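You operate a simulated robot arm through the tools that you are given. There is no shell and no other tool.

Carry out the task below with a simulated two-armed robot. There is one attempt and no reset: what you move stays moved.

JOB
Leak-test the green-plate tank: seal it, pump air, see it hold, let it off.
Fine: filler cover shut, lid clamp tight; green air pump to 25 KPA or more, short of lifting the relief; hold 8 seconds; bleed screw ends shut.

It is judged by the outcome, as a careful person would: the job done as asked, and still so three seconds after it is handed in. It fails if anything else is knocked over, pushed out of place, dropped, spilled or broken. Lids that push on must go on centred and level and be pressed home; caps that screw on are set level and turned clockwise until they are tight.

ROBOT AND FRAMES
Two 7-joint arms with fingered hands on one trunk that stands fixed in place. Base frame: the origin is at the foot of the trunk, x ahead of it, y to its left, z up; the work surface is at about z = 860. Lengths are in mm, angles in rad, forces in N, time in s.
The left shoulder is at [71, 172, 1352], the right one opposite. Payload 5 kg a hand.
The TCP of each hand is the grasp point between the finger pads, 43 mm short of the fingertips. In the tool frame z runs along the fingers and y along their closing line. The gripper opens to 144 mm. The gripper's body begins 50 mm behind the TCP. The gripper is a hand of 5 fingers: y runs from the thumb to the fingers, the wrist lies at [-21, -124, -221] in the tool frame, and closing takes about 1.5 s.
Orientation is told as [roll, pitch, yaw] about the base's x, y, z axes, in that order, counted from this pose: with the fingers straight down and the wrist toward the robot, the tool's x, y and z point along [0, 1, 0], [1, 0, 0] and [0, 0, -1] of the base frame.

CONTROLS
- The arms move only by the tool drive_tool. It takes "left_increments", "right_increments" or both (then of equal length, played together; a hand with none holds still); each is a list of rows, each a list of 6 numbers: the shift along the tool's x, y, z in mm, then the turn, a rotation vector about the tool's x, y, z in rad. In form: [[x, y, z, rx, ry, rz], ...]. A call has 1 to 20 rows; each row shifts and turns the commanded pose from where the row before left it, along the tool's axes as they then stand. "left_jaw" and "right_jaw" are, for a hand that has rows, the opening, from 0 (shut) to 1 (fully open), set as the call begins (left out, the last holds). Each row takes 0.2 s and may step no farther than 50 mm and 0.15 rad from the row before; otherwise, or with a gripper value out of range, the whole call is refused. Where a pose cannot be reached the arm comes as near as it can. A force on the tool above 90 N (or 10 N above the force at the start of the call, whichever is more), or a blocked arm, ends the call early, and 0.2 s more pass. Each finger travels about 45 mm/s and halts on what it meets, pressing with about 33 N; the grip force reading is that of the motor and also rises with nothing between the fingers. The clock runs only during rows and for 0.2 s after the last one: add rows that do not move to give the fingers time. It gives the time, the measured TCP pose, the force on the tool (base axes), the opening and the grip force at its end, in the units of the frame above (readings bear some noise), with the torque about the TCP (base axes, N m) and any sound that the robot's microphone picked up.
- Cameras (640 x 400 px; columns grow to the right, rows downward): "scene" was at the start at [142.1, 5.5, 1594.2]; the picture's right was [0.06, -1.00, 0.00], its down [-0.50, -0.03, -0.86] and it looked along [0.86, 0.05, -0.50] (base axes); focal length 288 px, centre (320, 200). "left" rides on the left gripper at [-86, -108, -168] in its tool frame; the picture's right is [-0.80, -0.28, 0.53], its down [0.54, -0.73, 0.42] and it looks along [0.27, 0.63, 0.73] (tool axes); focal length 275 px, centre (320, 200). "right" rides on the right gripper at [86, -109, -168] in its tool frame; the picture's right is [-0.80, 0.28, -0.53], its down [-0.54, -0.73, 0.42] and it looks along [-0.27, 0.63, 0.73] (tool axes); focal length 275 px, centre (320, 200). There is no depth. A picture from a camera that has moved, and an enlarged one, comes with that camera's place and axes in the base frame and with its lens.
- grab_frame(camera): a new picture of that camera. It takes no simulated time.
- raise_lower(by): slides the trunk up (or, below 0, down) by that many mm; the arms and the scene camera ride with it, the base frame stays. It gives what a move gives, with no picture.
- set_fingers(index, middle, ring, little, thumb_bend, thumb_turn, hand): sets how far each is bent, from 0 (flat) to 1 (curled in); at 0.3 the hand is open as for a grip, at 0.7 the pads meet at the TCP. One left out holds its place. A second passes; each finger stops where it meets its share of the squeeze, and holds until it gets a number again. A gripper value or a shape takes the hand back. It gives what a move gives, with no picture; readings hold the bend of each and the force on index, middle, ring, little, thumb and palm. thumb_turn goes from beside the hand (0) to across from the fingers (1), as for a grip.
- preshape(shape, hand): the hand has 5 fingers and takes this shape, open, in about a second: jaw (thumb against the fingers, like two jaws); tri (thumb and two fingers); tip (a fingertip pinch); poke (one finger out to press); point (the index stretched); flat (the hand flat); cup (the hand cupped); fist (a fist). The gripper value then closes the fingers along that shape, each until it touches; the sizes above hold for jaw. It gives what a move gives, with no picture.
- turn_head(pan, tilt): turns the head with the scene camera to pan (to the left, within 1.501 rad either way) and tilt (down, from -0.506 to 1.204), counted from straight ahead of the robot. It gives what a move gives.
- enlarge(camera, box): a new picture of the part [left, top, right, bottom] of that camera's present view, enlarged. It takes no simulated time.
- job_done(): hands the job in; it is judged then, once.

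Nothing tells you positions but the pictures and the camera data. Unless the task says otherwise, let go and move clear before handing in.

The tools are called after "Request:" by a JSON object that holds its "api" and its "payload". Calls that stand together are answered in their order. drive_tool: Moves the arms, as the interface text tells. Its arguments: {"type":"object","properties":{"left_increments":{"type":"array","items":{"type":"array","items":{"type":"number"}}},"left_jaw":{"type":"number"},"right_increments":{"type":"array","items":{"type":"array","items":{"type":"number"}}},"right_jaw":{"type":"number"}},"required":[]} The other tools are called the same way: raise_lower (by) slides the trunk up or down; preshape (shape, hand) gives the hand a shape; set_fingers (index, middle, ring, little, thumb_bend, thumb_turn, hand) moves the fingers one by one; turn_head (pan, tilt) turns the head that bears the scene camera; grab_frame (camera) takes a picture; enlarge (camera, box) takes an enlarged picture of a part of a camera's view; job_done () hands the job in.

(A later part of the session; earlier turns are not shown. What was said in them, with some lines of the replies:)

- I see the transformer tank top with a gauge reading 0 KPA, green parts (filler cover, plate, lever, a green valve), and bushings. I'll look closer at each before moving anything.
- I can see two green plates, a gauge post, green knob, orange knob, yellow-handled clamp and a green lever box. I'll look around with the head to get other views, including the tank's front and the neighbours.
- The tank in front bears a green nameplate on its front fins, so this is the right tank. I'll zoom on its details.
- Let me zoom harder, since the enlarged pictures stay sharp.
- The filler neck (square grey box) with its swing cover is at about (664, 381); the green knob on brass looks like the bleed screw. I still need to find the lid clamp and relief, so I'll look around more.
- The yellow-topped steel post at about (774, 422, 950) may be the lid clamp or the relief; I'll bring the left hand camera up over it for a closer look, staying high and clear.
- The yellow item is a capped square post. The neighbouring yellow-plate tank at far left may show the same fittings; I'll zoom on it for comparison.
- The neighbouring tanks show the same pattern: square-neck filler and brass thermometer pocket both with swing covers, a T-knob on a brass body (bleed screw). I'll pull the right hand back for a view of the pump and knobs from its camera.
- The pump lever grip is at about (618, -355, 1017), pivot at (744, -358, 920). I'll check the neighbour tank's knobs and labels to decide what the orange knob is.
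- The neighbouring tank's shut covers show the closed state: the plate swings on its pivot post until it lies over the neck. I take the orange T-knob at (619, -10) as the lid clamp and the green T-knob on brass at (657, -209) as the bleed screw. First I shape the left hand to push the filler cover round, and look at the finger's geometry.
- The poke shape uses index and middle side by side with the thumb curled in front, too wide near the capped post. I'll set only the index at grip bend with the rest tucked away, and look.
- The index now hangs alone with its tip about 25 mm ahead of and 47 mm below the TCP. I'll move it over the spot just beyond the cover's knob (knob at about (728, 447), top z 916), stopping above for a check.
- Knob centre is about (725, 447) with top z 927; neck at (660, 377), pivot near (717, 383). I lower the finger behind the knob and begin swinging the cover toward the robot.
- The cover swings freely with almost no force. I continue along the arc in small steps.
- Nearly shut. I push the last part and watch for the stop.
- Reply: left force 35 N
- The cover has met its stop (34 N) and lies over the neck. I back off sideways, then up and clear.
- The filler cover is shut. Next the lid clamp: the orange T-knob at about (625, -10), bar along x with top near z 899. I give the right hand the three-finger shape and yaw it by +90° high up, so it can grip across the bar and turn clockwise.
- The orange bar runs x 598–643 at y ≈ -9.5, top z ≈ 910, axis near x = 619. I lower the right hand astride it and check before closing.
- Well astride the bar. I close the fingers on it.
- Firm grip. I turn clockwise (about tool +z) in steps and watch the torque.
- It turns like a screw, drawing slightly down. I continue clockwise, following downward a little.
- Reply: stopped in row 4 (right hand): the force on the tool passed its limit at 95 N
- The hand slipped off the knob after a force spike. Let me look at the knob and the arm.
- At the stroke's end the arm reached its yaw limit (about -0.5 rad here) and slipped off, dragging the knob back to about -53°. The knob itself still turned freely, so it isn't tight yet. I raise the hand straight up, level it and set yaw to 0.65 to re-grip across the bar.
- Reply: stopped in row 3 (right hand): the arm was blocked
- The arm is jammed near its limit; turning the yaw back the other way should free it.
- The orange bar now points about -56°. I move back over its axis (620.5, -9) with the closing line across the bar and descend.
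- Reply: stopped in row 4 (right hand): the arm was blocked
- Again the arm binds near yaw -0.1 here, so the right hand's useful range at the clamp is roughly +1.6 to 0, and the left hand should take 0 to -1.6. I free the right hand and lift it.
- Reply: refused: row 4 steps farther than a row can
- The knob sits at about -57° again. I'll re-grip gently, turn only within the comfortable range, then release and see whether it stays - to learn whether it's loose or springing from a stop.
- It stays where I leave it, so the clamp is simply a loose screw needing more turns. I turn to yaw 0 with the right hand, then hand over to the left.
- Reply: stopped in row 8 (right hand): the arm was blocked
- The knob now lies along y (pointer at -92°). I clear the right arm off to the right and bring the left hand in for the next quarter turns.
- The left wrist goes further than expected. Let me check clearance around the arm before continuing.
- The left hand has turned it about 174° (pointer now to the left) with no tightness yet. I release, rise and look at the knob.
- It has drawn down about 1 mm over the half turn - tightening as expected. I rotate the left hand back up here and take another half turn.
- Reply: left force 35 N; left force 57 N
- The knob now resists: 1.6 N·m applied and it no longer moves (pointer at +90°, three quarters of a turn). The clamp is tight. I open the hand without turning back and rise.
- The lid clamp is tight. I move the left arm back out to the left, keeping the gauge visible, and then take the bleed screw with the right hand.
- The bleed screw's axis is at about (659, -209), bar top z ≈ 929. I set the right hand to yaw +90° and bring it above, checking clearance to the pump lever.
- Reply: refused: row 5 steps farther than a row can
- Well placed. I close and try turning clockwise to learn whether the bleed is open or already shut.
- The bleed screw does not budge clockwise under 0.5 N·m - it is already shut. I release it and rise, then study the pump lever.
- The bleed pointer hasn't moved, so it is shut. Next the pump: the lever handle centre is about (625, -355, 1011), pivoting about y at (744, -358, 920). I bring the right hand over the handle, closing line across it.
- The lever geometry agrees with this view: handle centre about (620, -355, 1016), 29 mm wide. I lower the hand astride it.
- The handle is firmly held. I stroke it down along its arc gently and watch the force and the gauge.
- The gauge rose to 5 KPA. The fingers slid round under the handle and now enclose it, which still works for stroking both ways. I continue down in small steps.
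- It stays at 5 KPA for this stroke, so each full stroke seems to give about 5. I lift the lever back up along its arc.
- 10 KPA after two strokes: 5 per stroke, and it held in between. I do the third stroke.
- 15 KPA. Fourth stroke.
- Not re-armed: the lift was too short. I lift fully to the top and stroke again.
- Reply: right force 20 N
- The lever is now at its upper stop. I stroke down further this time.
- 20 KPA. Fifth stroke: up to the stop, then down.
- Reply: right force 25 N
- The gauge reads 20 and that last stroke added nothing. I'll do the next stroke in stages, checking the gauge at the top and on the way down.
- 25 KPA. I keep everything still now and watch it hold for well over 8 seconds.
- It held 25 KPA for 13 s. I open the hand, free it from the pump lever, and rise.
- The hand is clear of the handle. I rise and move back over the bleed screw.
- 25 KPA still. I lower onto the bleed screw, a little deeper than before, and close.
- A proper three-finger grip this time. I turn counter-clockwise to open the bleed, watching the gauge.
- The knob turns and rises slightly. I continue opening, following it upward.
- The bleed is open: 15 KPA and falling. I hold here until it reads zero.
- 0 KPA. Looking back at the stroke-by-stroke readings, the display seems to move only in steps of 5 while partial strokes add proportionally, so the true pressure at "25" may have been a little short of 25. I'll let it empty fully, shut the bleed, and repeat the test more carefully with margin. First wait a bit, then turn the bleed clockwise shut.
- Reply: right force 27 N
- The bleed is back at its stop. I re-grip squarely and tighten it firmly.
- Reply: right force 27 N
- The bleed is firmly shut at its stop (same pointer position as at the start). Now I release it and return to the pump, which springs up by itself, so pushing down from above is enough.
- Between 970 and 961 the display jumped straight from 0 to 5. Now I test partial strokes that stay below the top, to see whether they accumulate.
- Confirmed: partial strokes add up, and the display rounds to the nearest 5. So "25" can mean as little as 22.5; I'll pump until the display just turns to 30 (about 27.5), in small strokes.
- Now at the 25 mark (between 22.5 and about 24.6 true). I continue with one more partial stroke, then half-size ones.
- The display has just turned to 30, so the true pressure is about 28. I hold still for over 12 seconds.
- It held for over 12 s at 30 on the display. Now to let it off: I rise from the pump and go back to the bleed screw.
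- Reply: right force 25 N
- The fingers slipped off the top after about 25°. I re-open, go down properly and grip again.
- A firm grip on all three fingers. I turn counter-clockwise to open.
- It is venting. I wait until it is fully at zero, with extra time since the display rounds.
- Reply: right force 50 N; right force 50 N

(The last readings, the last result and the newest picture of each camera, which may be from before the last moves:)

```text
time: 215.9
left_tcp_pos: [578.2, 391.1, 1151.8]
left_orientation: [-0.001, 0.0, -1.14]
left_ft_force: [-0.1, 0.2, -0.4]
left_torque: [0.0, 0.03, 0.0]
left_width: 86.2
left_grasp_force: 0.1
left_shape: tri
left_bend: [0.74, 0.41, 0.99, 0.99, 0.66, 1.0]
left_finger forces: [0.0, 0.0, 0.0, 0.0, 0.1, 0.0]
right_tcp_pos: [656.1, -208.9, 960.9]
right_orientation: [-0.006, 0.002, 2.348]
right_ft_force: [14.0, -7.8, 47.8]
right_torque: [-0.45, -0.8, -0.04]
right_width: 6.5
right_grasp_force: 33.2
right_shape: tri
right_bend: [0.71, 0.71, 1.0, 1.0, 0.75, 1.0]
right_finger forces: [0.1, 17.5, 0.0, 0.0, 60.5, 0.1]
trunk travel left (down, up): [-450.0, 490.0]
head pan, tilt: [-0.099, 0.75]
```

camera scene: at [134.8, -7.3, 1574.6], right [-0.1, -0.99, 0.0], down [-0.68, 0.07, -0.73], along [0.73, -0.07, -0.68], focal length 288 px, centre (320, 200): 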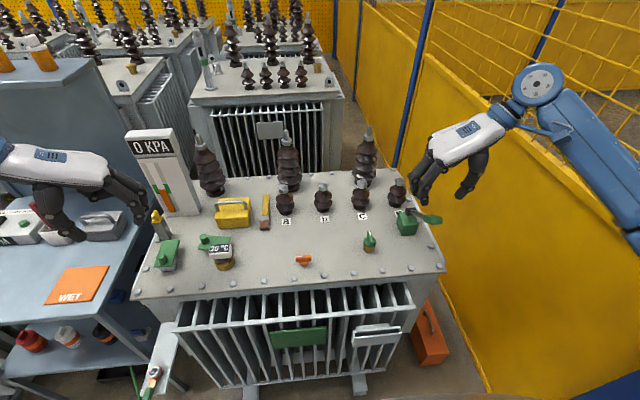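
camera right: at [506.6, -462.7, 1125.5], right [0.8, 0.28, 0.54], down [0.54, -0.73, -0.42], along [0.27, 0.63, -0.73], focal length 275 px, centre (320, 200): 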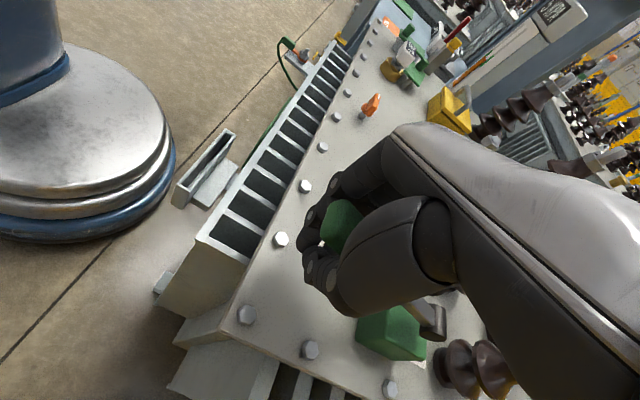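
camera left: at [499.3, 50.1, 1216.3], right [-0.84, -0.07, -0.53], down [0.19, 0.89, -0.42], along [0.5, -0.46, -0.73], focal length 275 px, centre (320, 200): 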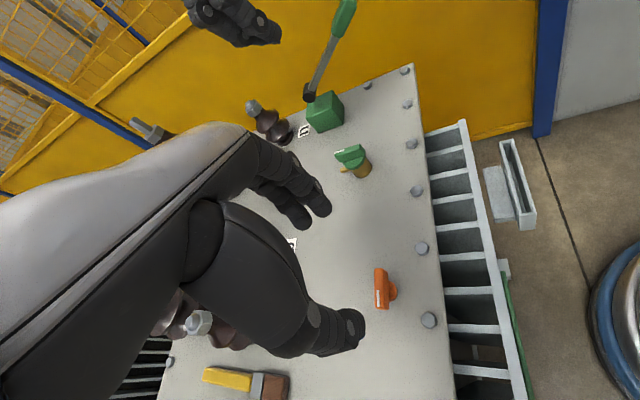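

Zero, and fully vented. The grip has shifted, so I open, look, and re-grip to close the bleed clockwise.

Request:
{"api": "drive_tool", "payload": {"right_increments": [[0, 0, 0, 0, 0, 0], [0, 0, 0, 0, 0, 0], [0, 0, 0, 0, 0, 0], [0, 0, 0, 0, 0, 0], [0, 0, -6, 0, 0, 0], [0, 0, -6, 0, 0, 0], [0, 0, 0, 0, 0, 0]], "right_jaw": 0.4}}

Request:
{"api": "enlarge", "payload": {"camera": "scene", "box": [345, 205, 405, 255]}}

Request:
{"api": "enlarge", "payload": {"camera": "right", "box": [220, 180, 360, 320]}}

```text
time: 217.5
left_tcp_pos: [581.8, 392.3, 1150.4]
left_orientation: [-0.001, 0.0, -1.139]
left_ft_force: [0.1, -0.1, -0.2]
left_torque: [-0.04, 0.04, -0.01]
left_width: 86.3
left_grasp_force: 0.0
left_shape: tri
left_bend: [0.74, 0.41, 0.99, 0.99, 0.66, 1.0]
left_finger forces: [0.1, 0.0, 0.1, 0.0, 0.1, 0.0]
right_tcp_pos: [656.4, -210.5, 968.8]
right_orientation: [-0.002, -0.003, 2.349]
right_ft_force: [0.0, -0.1, 0.4]
right_torque: [0.0, -0.02, 0.0]
right_width: 57.4
right_grasp_force: 0.1
right_shape: tri
right_bend: [0.74, 0.49, 0.99, 0.99, 0.73, 1.0]
right_finger forces: [0.0, 0.0, 0.0, 0.1, 0.0, 0.0]
trunk travel left (down, up): [-450.0, 490.0]
head pan, tilt: [-0.099, 0.75]
```

```text
8.00 times, centred on (375, 230) of scene
camera zoom: at [134.1, -8.1, 1574.7], right [-0.1, -1.0, 0.0], down [-0.68, 0.07, -0.73], along [0.73, -0.07, -0.68], focal length 2303 px, centre (-120, -40)
```

zoom: 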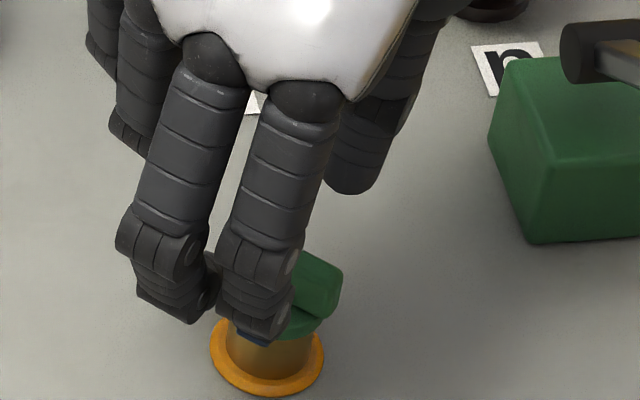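

```text
2.86 times, centred on (290, 250) of right
camera zoom: at [672.0, -348.2, 1134.1], right [0.37, 0.76, 0.54], down [0.9, -0.14, -0.42], along [-0.25, 0.64, -0.73], focal length 786 px, centre (406, 57)
```

zoom: 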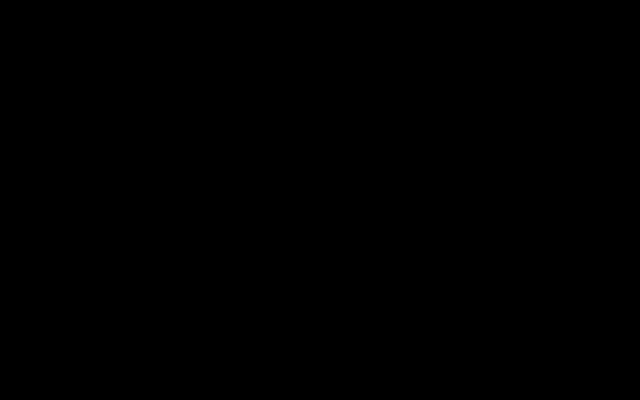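

There is an amber ring at the base of the bleed body that was not there before - perhaps oil weeping while it stands open. I close it right away.

Request:
{"api": "drive_tool", "payload": {"right_increments": [[0, 0, 9, 0, 0, 0], [0, 0, 4, 0, 0, 0]]}}

Request:
{"api": "drive_tool", "payload": {"right_increments": [[0, 0, 0, 0, 0, 0], [0, 0, 0, 0, 0, 0], [0, 0, 0, 0, 0, 0], [0, 0, 0, 0, 0, 0], [0, 0, 0, 0, 0, 0], [0, 0, 0, 0, 0, 0], [0, 0, 0, 0, 0, 0]], "right_jaw": 0.0}}

```text
time: 218.1
left_tcp_pos: [580.8, 391.4, 1150.6]
left_orientation: [-0.001, 0.0, -1.139]
left_ft_force: [0.4, -0.7, -0.6]
left_torque: [0.01, 0.0, 0.0]
left_width: 86.2
left_grasp_force: 0.0
left_shape: tri
left_bend: [0.74, 0.41, 0.99, 0.99, 0.66, 1.0]
left_finger forces: [0.0, 0.0, 0.0, 0.0, 0.0, 0.0]
right_tcp_pos: [656.1, -210.2, 955.5]
right_orientation: [-0.001, -0.002, 2.347]
right_ft_force: [-0.8, -0.9, -0.8]
right_torque: [-0.01, 0.0, 0.02]
right_width: 57.4
right_grasp_force: 0.0
right_shape: tri
right_bend: [0.74, 0.49, 0.99, 0.99, 0.73, 1.0]
right_finger forces: [0.1, 0.0, 0.0, 0.0, 0.1, 0.0]
trunk travel left (down, up): [-450.0, 490.0]
head pan, tilt: [-0.099, 0.75]
```

```text
time: 219.7
left_tcp_pos: [581.2, 392.3, 1150.3]
left_orientation: [0.0, 0.0, -1.14]
left_ft_force: [-0.1, -0.7, -0.2]
left_torque: [0.03, 0.01, 0.0]
left_width: 86.2
left_grasp_force: 0.2
left_shape: tri
left_bend: [0.74, 0.41, 0.99, 0.99, 0.66, 1.0]
left_finger forces: [0.0, 0.1, 0.0, 0.1, 0.1, 0.0]
right_tcp_pos: [655.9, -210.7, 954.4]
right_orientation: [-0.001, -0.001, 2.349]
right_ft_force: [0.7, -1.7, 1.8]
right_torque: [-0.06, -0.04, 0.03]
right_width: 6.8
right_grasp_force: 32.3
right_shape: tri
right_bend: [0.7, 0.69, 1.0, 1.0, 0.73, 1.0]
right_finger forces: [14.1, 12.9, 0.1, 0.1, 27.4, 0.0]
trunk travel left (down, up): [-450.0, 490.0]
head pan, tilt: [-0.099, 0.75]
```

Request:
{"api": "drive_tool", "payload": {"right_increments": [[0, 0, 0.2, 0, 0, 0.1], [0, 0, 0.2, 0, 0, 0.1], [0, 0, 0.2, 0, 0, 0.1], [0, 0, 0.2, 0, 0, 0.1], [0, 0, 0.1, 0, 0, 0.1], [0, 0, 0, 0, 0, 0.1], [0, 0, 0, 0, 0, 0.1], [0, 0, 0, 0, 0, 0.1]]}}

Request:
{"api": "enlarge", "payload": {"camera": "scene", "box": [345, 205, 405, 255]}}

Request:
{"api": "grab_frame", "payload": {"camera": "right"}}

```text
time: 221.5
left_tcp_pos: [581.2, 394.2, 1151.0]
left_orientation: [0.0, 0.0, -1.138]
left_ft_force: [0.1, 0.9, 0.8]
left_torque: [-0.01, -0.01, 0.0]
left_width: 86.0
left_grasp_force: 0.0
left_shape: tri
left_bend: [0.74, 0.41, 0.99, 0.99, 0.66, 1.0]
left_finger forces: [0.0, 0.0, 0.0, 0.1, 0.0, 0.0]
right_tcp_pos: [655.8, -209.4, 956.0]
right_orientation: [-0.001, -0.001, 1.549]
right_ft_force: [5.4, 12.3, 7.2]
right_torque: [0.46, -0.23, 0.06]
right_width: 6.6
right_grasp_force: 33.0
right_shape: tri
right_bend: [0.7, 0.68, 1.0, 1.0, 0.73, 1.0]
right_finger forces: [18.3, 20.7, 0.1, 0.0, 23.1, 0.0]
trunk travel left (down, up): [-450.0, 490.0]
head pan, tilt: [-0.099, 0.75]
```

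```text
8.00 times, centred on (375, 230) of scene
camera zoom: at [134.0, -6.4, 1574.8], right [-0.1, -1.0, 0.0], down [-0.68, 0.07, -0.73], along [0.73, -0.07, -0.68], focal length 2303 px, centre (-120, -40)
```

zoom: 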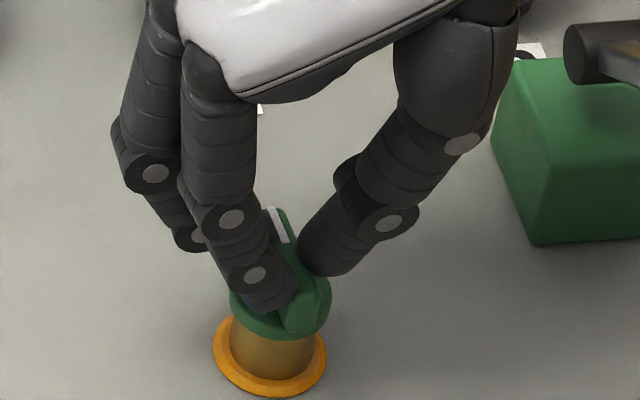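

```text
taken
camera right: at [567.9, -316.2, 1121.1], right [0.8, 0.26, 0.54], down [0.53, -0.74, -0.42], along [0.28, 0.62, -0.73], focal length 275 px, centre (320, 200)
```

right: 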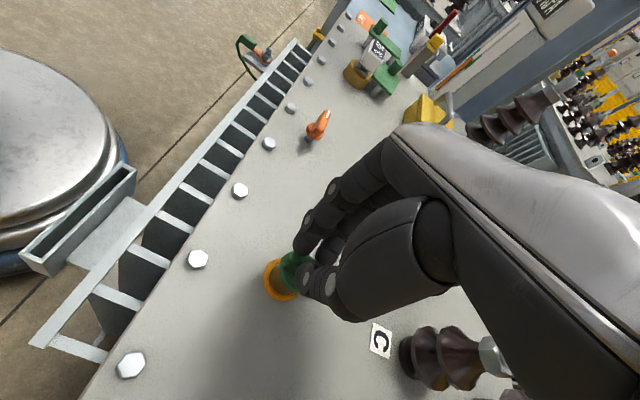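

Request:
{"api": "drive_tool", "payload": {"right_increments": [[0, 0, 0, 0, 0, 0.06], [0, 0, 0, 0, 0, 0.06], [0, 0, 0, 0, 0, 0.06], [0, 0, 0, 0, 0, 0.06], [0, 0, 0, 0, 0, 0.06]]}}

Request:
{"api": "enlarge", "payload": {"camera": "scene", "box": [345, 205, 405, 255]}}

```text
time: 222.7
left_tcp_pos: [580.0, 394.0, 1150.6]
left_orientation: [0.0, -0.002, -1.139]
left_ft_force: [-0.2, -0.5, 0.1]
left_torque: [0.0, 0.02, -0.04]
left_width: 86.3
left_grasp_force: 0.0
left_shape: tri
left_bend: [0.74, 0.41, 0.99, 0.99, 0.66, 1.0]
left_finger forces: [0.0, 0.1, 0.0, 0.0, 0.0, 0.0]
right_tcp_pos: [655.9, -209.6, 955.8]
right_orientation: [0.001, -0.001, 1.249]
right_ft_force: [3.2, 13.0, 12.0]
right_torque: [0.49, -0.24, 0.31]
right_width: 6.8
right_grasp_force: 32.8
right_shape: tri
right_bend: [0.7, 0.66, 1.0, 1.0, 0.74, 1.0]
right_finger forces: [11.8, 27.2, 0.0, 0.1, 21.9, 0.0]
trunk travel left (down, up): [-450.0, 490.0]
head pan, tilt: [-0.099, 0.75]
```

```text
8.00 times, centred on (375, 230) of scene
camera zoom: at [133.0, -6.2, 1574.9], right [-0.1, -1.0, 0.0], down [-0.68, 0.07, -0.73], along [0.73, -0.07, -0.68], focal length 2303 px, centre (-120, -40)
```

zoom: 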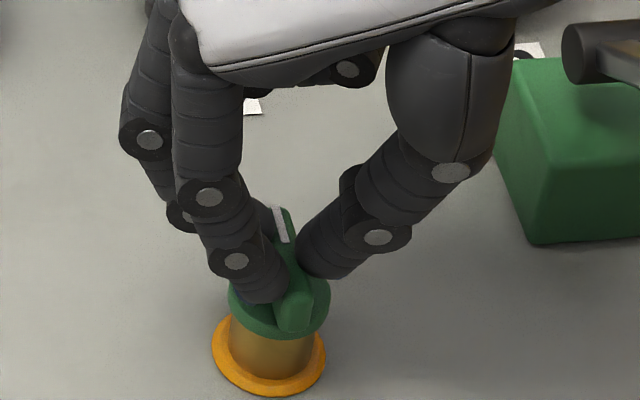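

Request:
{"api": "drive_tool", "payload": {"right_increments": [[0, 0, 0, 0, 0, 0.06], [0, 0, 0, 0, 0, 0.06], [0, 0, 0, 0, 0, 0.06]]}}

Request:
{"api": "drive_tool", "payload": {"right_increments": [[0, 0, 0, 0, 0, 0], [0, 0, 0, 0, 0, 0], [0, 0, 0, 0, 0, 0], [0, 0, 0, 0, 0, 0], [0, 0, 0, 0, 0, 0], [0, 0, 0, 0, 0, 0], [0, 0, -30, 0, 0, 0], [0, 0, -40, 0, 0, 0], [0, 0, -40, 0, 0, 0], [0, 0, -40, 0, 0, 0]], "right_jaw": 0.6}}

Request:
{"api": "enlarge", "payload": {"camera": "scene", "box": [345, 205, 405, 255]}}

Request:
{"api": "grab_frame", "payload": {"camera": "right"}}

Request:
{"api": "grab_frame", "payload": {"camera": "scene"}}

```text
time: 223.5
left_tcp_pos: [578.4, 392.8, 1151.0]
left_orientation: [0.002, 0.001, -1.14]
left_ft_force: [-0.4, 0.6, 0.4]
left_torque: [0.0, -0.04, -0.02]
left_width: 86.4
left_grasp_force: 0.0
left_shape: tri
left_bend: [0.74, 0.41, 0.99, 0.99, 0.66, 1.0]
left_finger forces: [0.1, 0.1, 0.1, 0.0, 0.0, 0.1]
right_tcp_pos: [656.6, -208.3, 957.5]
right_orientation: [-0.001, -0.002, 1.068]
right_ft_force: [-5.8, 13.1, 25.5]
right_torque: [0.28, 0.17, 0.45]
right_width: 7.1
right_grasp_force: 32.8
right_shape: tri
right_bend: [0.71, 0.65, 1.0, 1.0, 0.76, 1.0]
right_finger forces: [9.4, 26.2, 0.0, 0.0, 53.8, 0.0]
trunk travel left (down, up): [-450.0, 490.0]
head pan, tilt: [-0.099, 0.75]
```

```text
time: 225.7
left_tcp_pos: [580.4, 391.8, 1150.6]
left_orientation: [0.003, 0.0, -1.139]
left_ft_force: [-0.7, 1.0, -0.6]
left_torque: [0.01, 0.0, 0.0]
left_width: 86.5
left_grasp_force: 0.2
left_shape: tri
left_bend: [0.74, 0.41, 0.99, 0.99, 0.66, 1.0]
left_finger forces: [0.1, 0.1, 0.1, 0.1, 0.1, 0.1]
right_tcp_pos: [653.7, -210.8, 1106.8]
right_orientation: [0.002, -0.002, 1.069]
right_ft_force: [-0.6, -0.3, 0.3]
right_torque: [-0.02, -0.01, 0.0]
right_width: 86.2
right_grasp_force: 0.1
right_shape: tri
right_bend: [0.74, 0.41, 0.99, 0.99, 0.66, 1.0]
right_finger forces: [0.1, 0.0, 0.0, 0.0, 0.1, 0.1]
trunk travel left (down, up): [-450.0, 490.0]
head pan, tilt: [-0.099, 0.75]
```

```text
8.00 times, centred on (375, 230) of scene
camera zoom: at [133.6, -7.8, 1574.6], right [-0.1, -0.99, 0.0], down [-0.68, 0.07, -0.73], along [0.73, -0.07, -0.68], focal length 2303 px, centre (-120, -40)
```

zoom: 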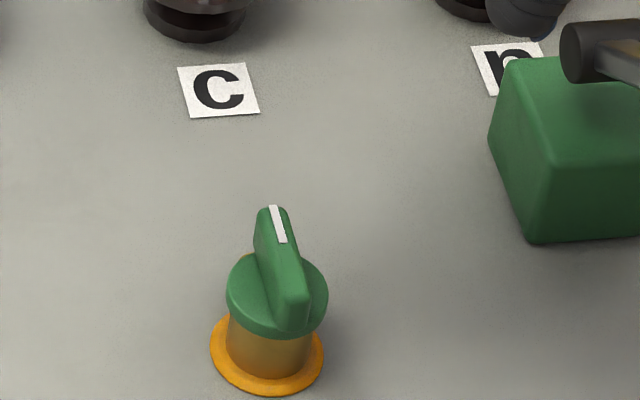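

```text
taken
camera right: at [525.4, -265.1, 1272.4], right [0.83, -0.14, 0.53], down [0.13, -0.9, -0.42], along [0.54, 0.42, -0.73], focal length 275 px, centre (320, 200)
```

right: 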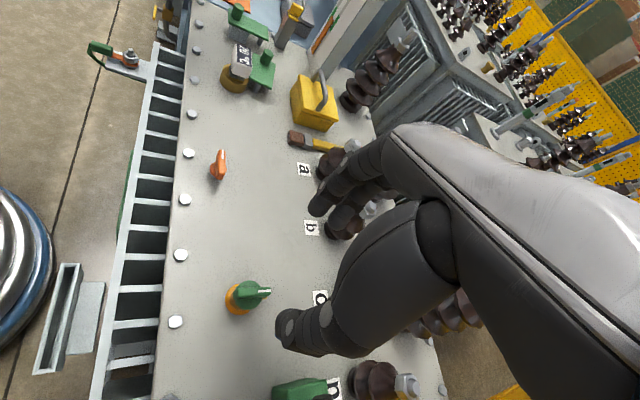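

```text
taken
camera scene: at [133.6, -7.8, 1574.6], right [-0.1, -0.99, 0.0], down [-0.68, 0.07, -0.73], along [0.73, -0.07, -0.68], focal length 288 px, centre (320, 200)
```

scene: 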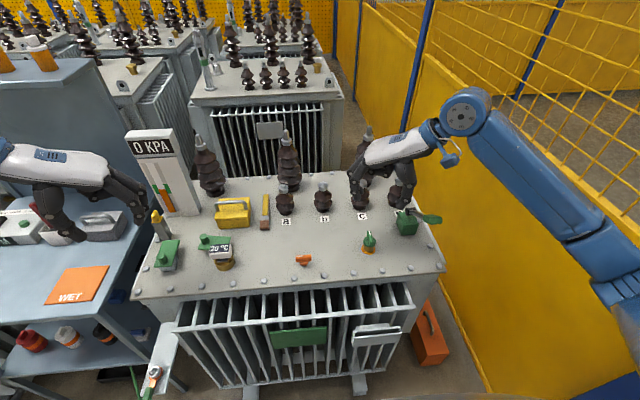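

Request:
{"api": "enlarge", "payload": {"camera": "right", "box": [215, 265, 285, 325]}}

Request:
{"api": "enlarge", "payload": {"camera": "scene", "box": [353, 228, 385, 258]}}

Request:
{"api": "enlarge", "payload": {"camera": "scene", "box": [120, 120, 250, 280]}}

```text
6.67 times, centred on (250, 295) of right
camera zoom: at [525.4, -265.1, 1272.4], right [0.83, -0.14, 0.53], down [0.13, -0.9, -0.42], along [0.54, 0.42, -0.73], focal length 1835 px, centre (787, -433)
```

zoom: 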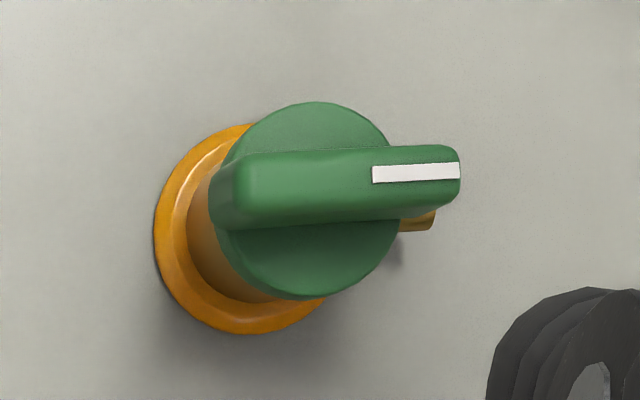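

```text
13.33 times, centred on (369, 243) of scene
camera zoom: at [133.6, -7.8, 1574.6], right [-0.1, -0.99, 0.0], down [-0.68, 0.07, -0.73], along [0.73, -0.07, -0.68], focal length 3838 px, centre (-333, -373)
```

zoom: 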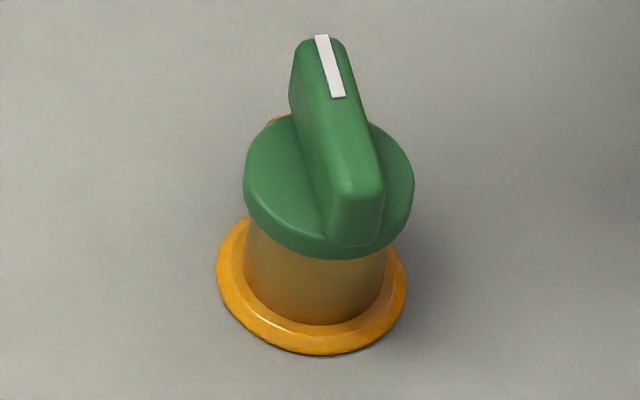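

```text
2.50 times, centred on (185, 200) of scene
camera zoom: at [133.6, -7.8, 1574.6], right [-0.1, -0.99, 0.0], down [-0.68, 0.07, -0.73], along [0.73, -0.07, -0.68], focal length 720 px, centre (658, 200)
```

zoom: 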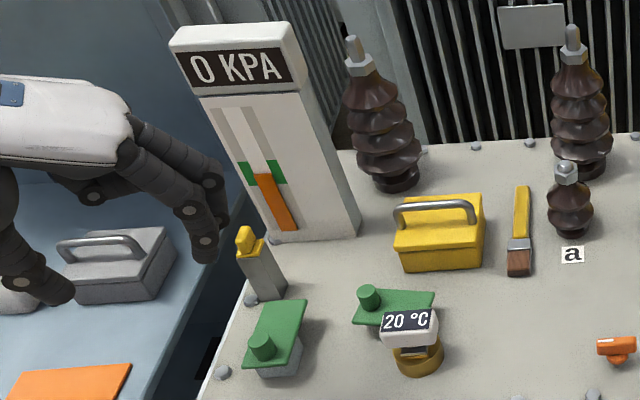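

The bleed is shut at its original stop, gauge at 0. I move both hands clear and confirm the final state, including that the weep ring is not growing.

Request:
{"api": "drive_tool", "payload": {"right_increments": [[0, 0, -40, 0, 0, 0], [0, -20, -40, 0, 0, 0], [0, -20, -40, 0, 0, 0], [0, -20, -30, 0, 0, 0], [0, 0, 0, 0, 0, 0], [0, 0, 0, 0, 0, 0]], "left_increments": [[0, 0, -40, 0, 0, 0], [0, -20, -40, 0, 0, 0], [0, -20, -40, 0, 0, 0], [0, -20, -30, 0, 0, 0], [0, 0, 0, 0, 0, 0], [0, 0, 0, 0, 0, 0]]}}

Request:
{"api": "turn_head", "payload": {"pan": 0.0, "tilt": 0.8}}

Request:
{"api": "grab_frame", "payload": {"camera": "scene"}}

Request:
{"api": "enlarge", "payload": {"camera": "scene", "box": [290, 195, 450, 265]}}

Request:
{"api": "enlarge", "payload": {"camera": "scene", "box": [150, 90, 300, 260]}}

```text
time: 227.1
left_tcp_pos: [557.3, 438.9, 1296.6]
left_orientation: [0.0, 0.0, -1.14]
left_ft_force: [-0.9, -0.8, -0.3]
left_torque: [-0.01, 0.01, -0.01]
left_width: 86.3
left_grasp_force: 0.1
left_shape: tri
left_bend: [0.74, 0.41, 0.99, 0.99, 0.66, 1.0]
left_finger forces: [0.0, 0.1, 0.0, 0.0, 0.0, 0.0]
right_tcp_pos: [625.4, -264.9, 1253.9]
right_orientation: [0.0, -0.002, 1.068]
right_ft_force: [0.1, 0.4, -0.1]
right_torque: [0.02, 0.02, 0.0]
right_width: 86.4
right_grasp_force: 0.0
right_shape: tri
right_bend: [0.74, 0.41, 0.99, 0.99, 0.66, 1.0]
right_finger forces: [0.0, 0.0, 0.0, 0.0, 0.1, 0.0]
trunk travel left (down, up): [-450.0, 490.0]
head pan, tilt: [-0.099, 0.75]
```

```text
time: 227.8
left_tcp_pos: [556.5, 438.6, 1296.9]
left_orientation: [0.001, 0.001, -1.14]
left_ft_force: [-0.2, 0.8, -0.2]
left_torque: [0.01, 0.0, 0.0]
left_width: 86.1
left_grasp_force: 0.1
left_shape: tri
left_bend: [0.74, 0.41, 0.99, 0.99, 0.66, 1.0]
left_finger forces: [0.0, 0.0, 0.1, 0.1, 0.0, 0.0]
right_tcp_pos: [623.7, -265.7, 1253.2]
right_orientation: [0.001, -0.005, 1.067]
right_ft_force: [-1.0, 0.4, 0.0]
right_torque: [-0.01, -0.03, 0.01]
right_width: 86.4
right_grasp_force: 0.2
right_shape: tri
right_bend: [0.74, 0.41, 0.99, 0.99, 0.66, 1.0]
right_finger forces: [0.2, 0.0, 0.0, 0.0, 0.0, 0.0]
trunk travel left (down, up): [-450.0, 490.0]
head pan, tilt: [0.0, 0.799]
```

```text
taken
camera scene: at [132.2, -0.2, 1570.7], right [0.0, -1.0, 0.0], down [-0.72, 0.0, -0.7], along [0.7, 0.0, -0.72], focal length 288 px, centre (320, 200)
```

scene: 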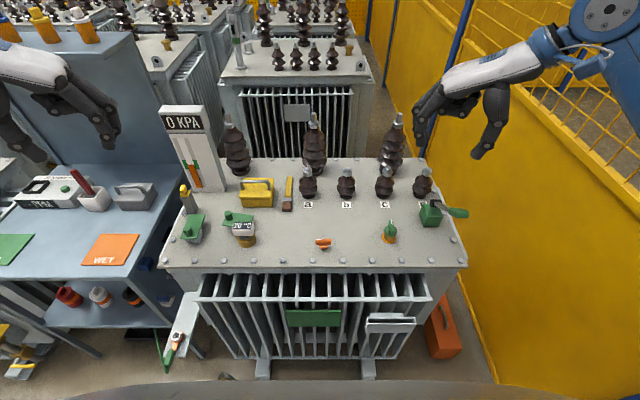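

```text
4.00 times, centred on (370, 230) of scene
camera zoom: at [132.2, -0.2, 1570.7], right [0.0, -1.0, 0.0], down [-0.72, 0.0, -0.7], along [0.7, 0.0, -0.72], focal length 1151 px, centre (120, 80)
```

zoom: 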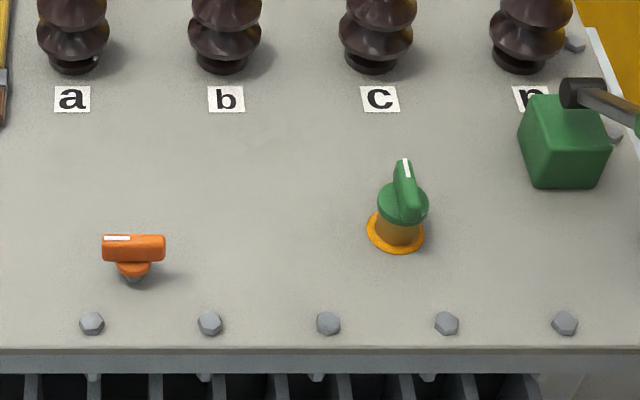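

```text
2.35 times, centred on (225, 175) of scene
camera zoom: at [132.2, -0.2, 1570.7], right [0.0, -1.0, 0.0], down [-0.72, 0.0, -0.7], along [0.7, 0.0, -0.72], focal length 677 px, centre (544, 259)
```

zoom: 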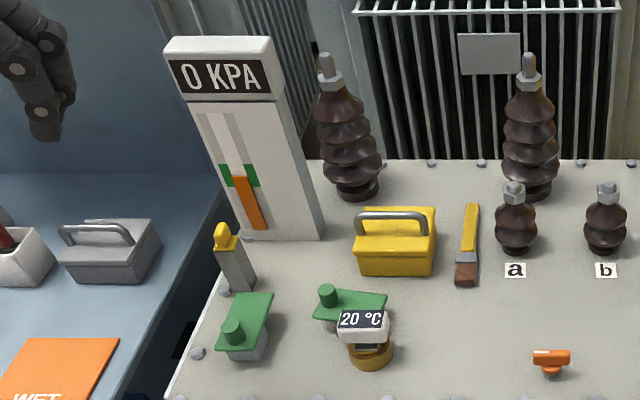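

The filler cover is shut over its neck and the lid clamp is tight, with its pointer at the stop. The tank was pumped until the display just turned to 30, and it held there for over 12 seconds. I then let the pressure off to 0 and shut the bleed screw back at its stop.

A small amber ring appeared at the bleed's base while the bleed stood open. I take it to be oil that weeped out, and it isn't visibly growing. Both hands are clear and nothing else has moved, so I hand in the job.

Request:
{"api": "job_done", "payload": {}}

```text
The job is handed in.
```

I leak-tested the green-plate tank: it held at about 28 KPA for over 12 seconds and is now let off to 0. One side effect remains: a small amber ring at the base of the bleed screw.

- **Seal:** The filler cover is swung shut over its neck. I took the unlabelled orange knob to be the lid clamp and turned it clockwise about three quarters of a turn until it stopped moving.
- **First attempt:** The gauge held at 25 for 13 seconds. The gauge only shows steps of 5, so the true pressure was probably just under 25. I let it off and repeated the test.
- **Second attempt:** I pumped in small strokes until the display just turned to 30, which puts the true pressure at about 27.5 to 28.5. It held there for over 12 seconds. I heard and saw no sign of the relief lifting.
- **Bleed screw:** It was already shut at the start. I opened it to let the pressure off, then turned it back clockwise to the same stop.
- **Amber ring:** It appeared at the bleed's base while I had the bleed open the second time, for about 11 seconds. I take it to be oil weeping out. I did not wipe it; it did not appear to grow after I shut the bleed.

Both hands were clear at hand-in, and I saw nothing else knocked or out of place.
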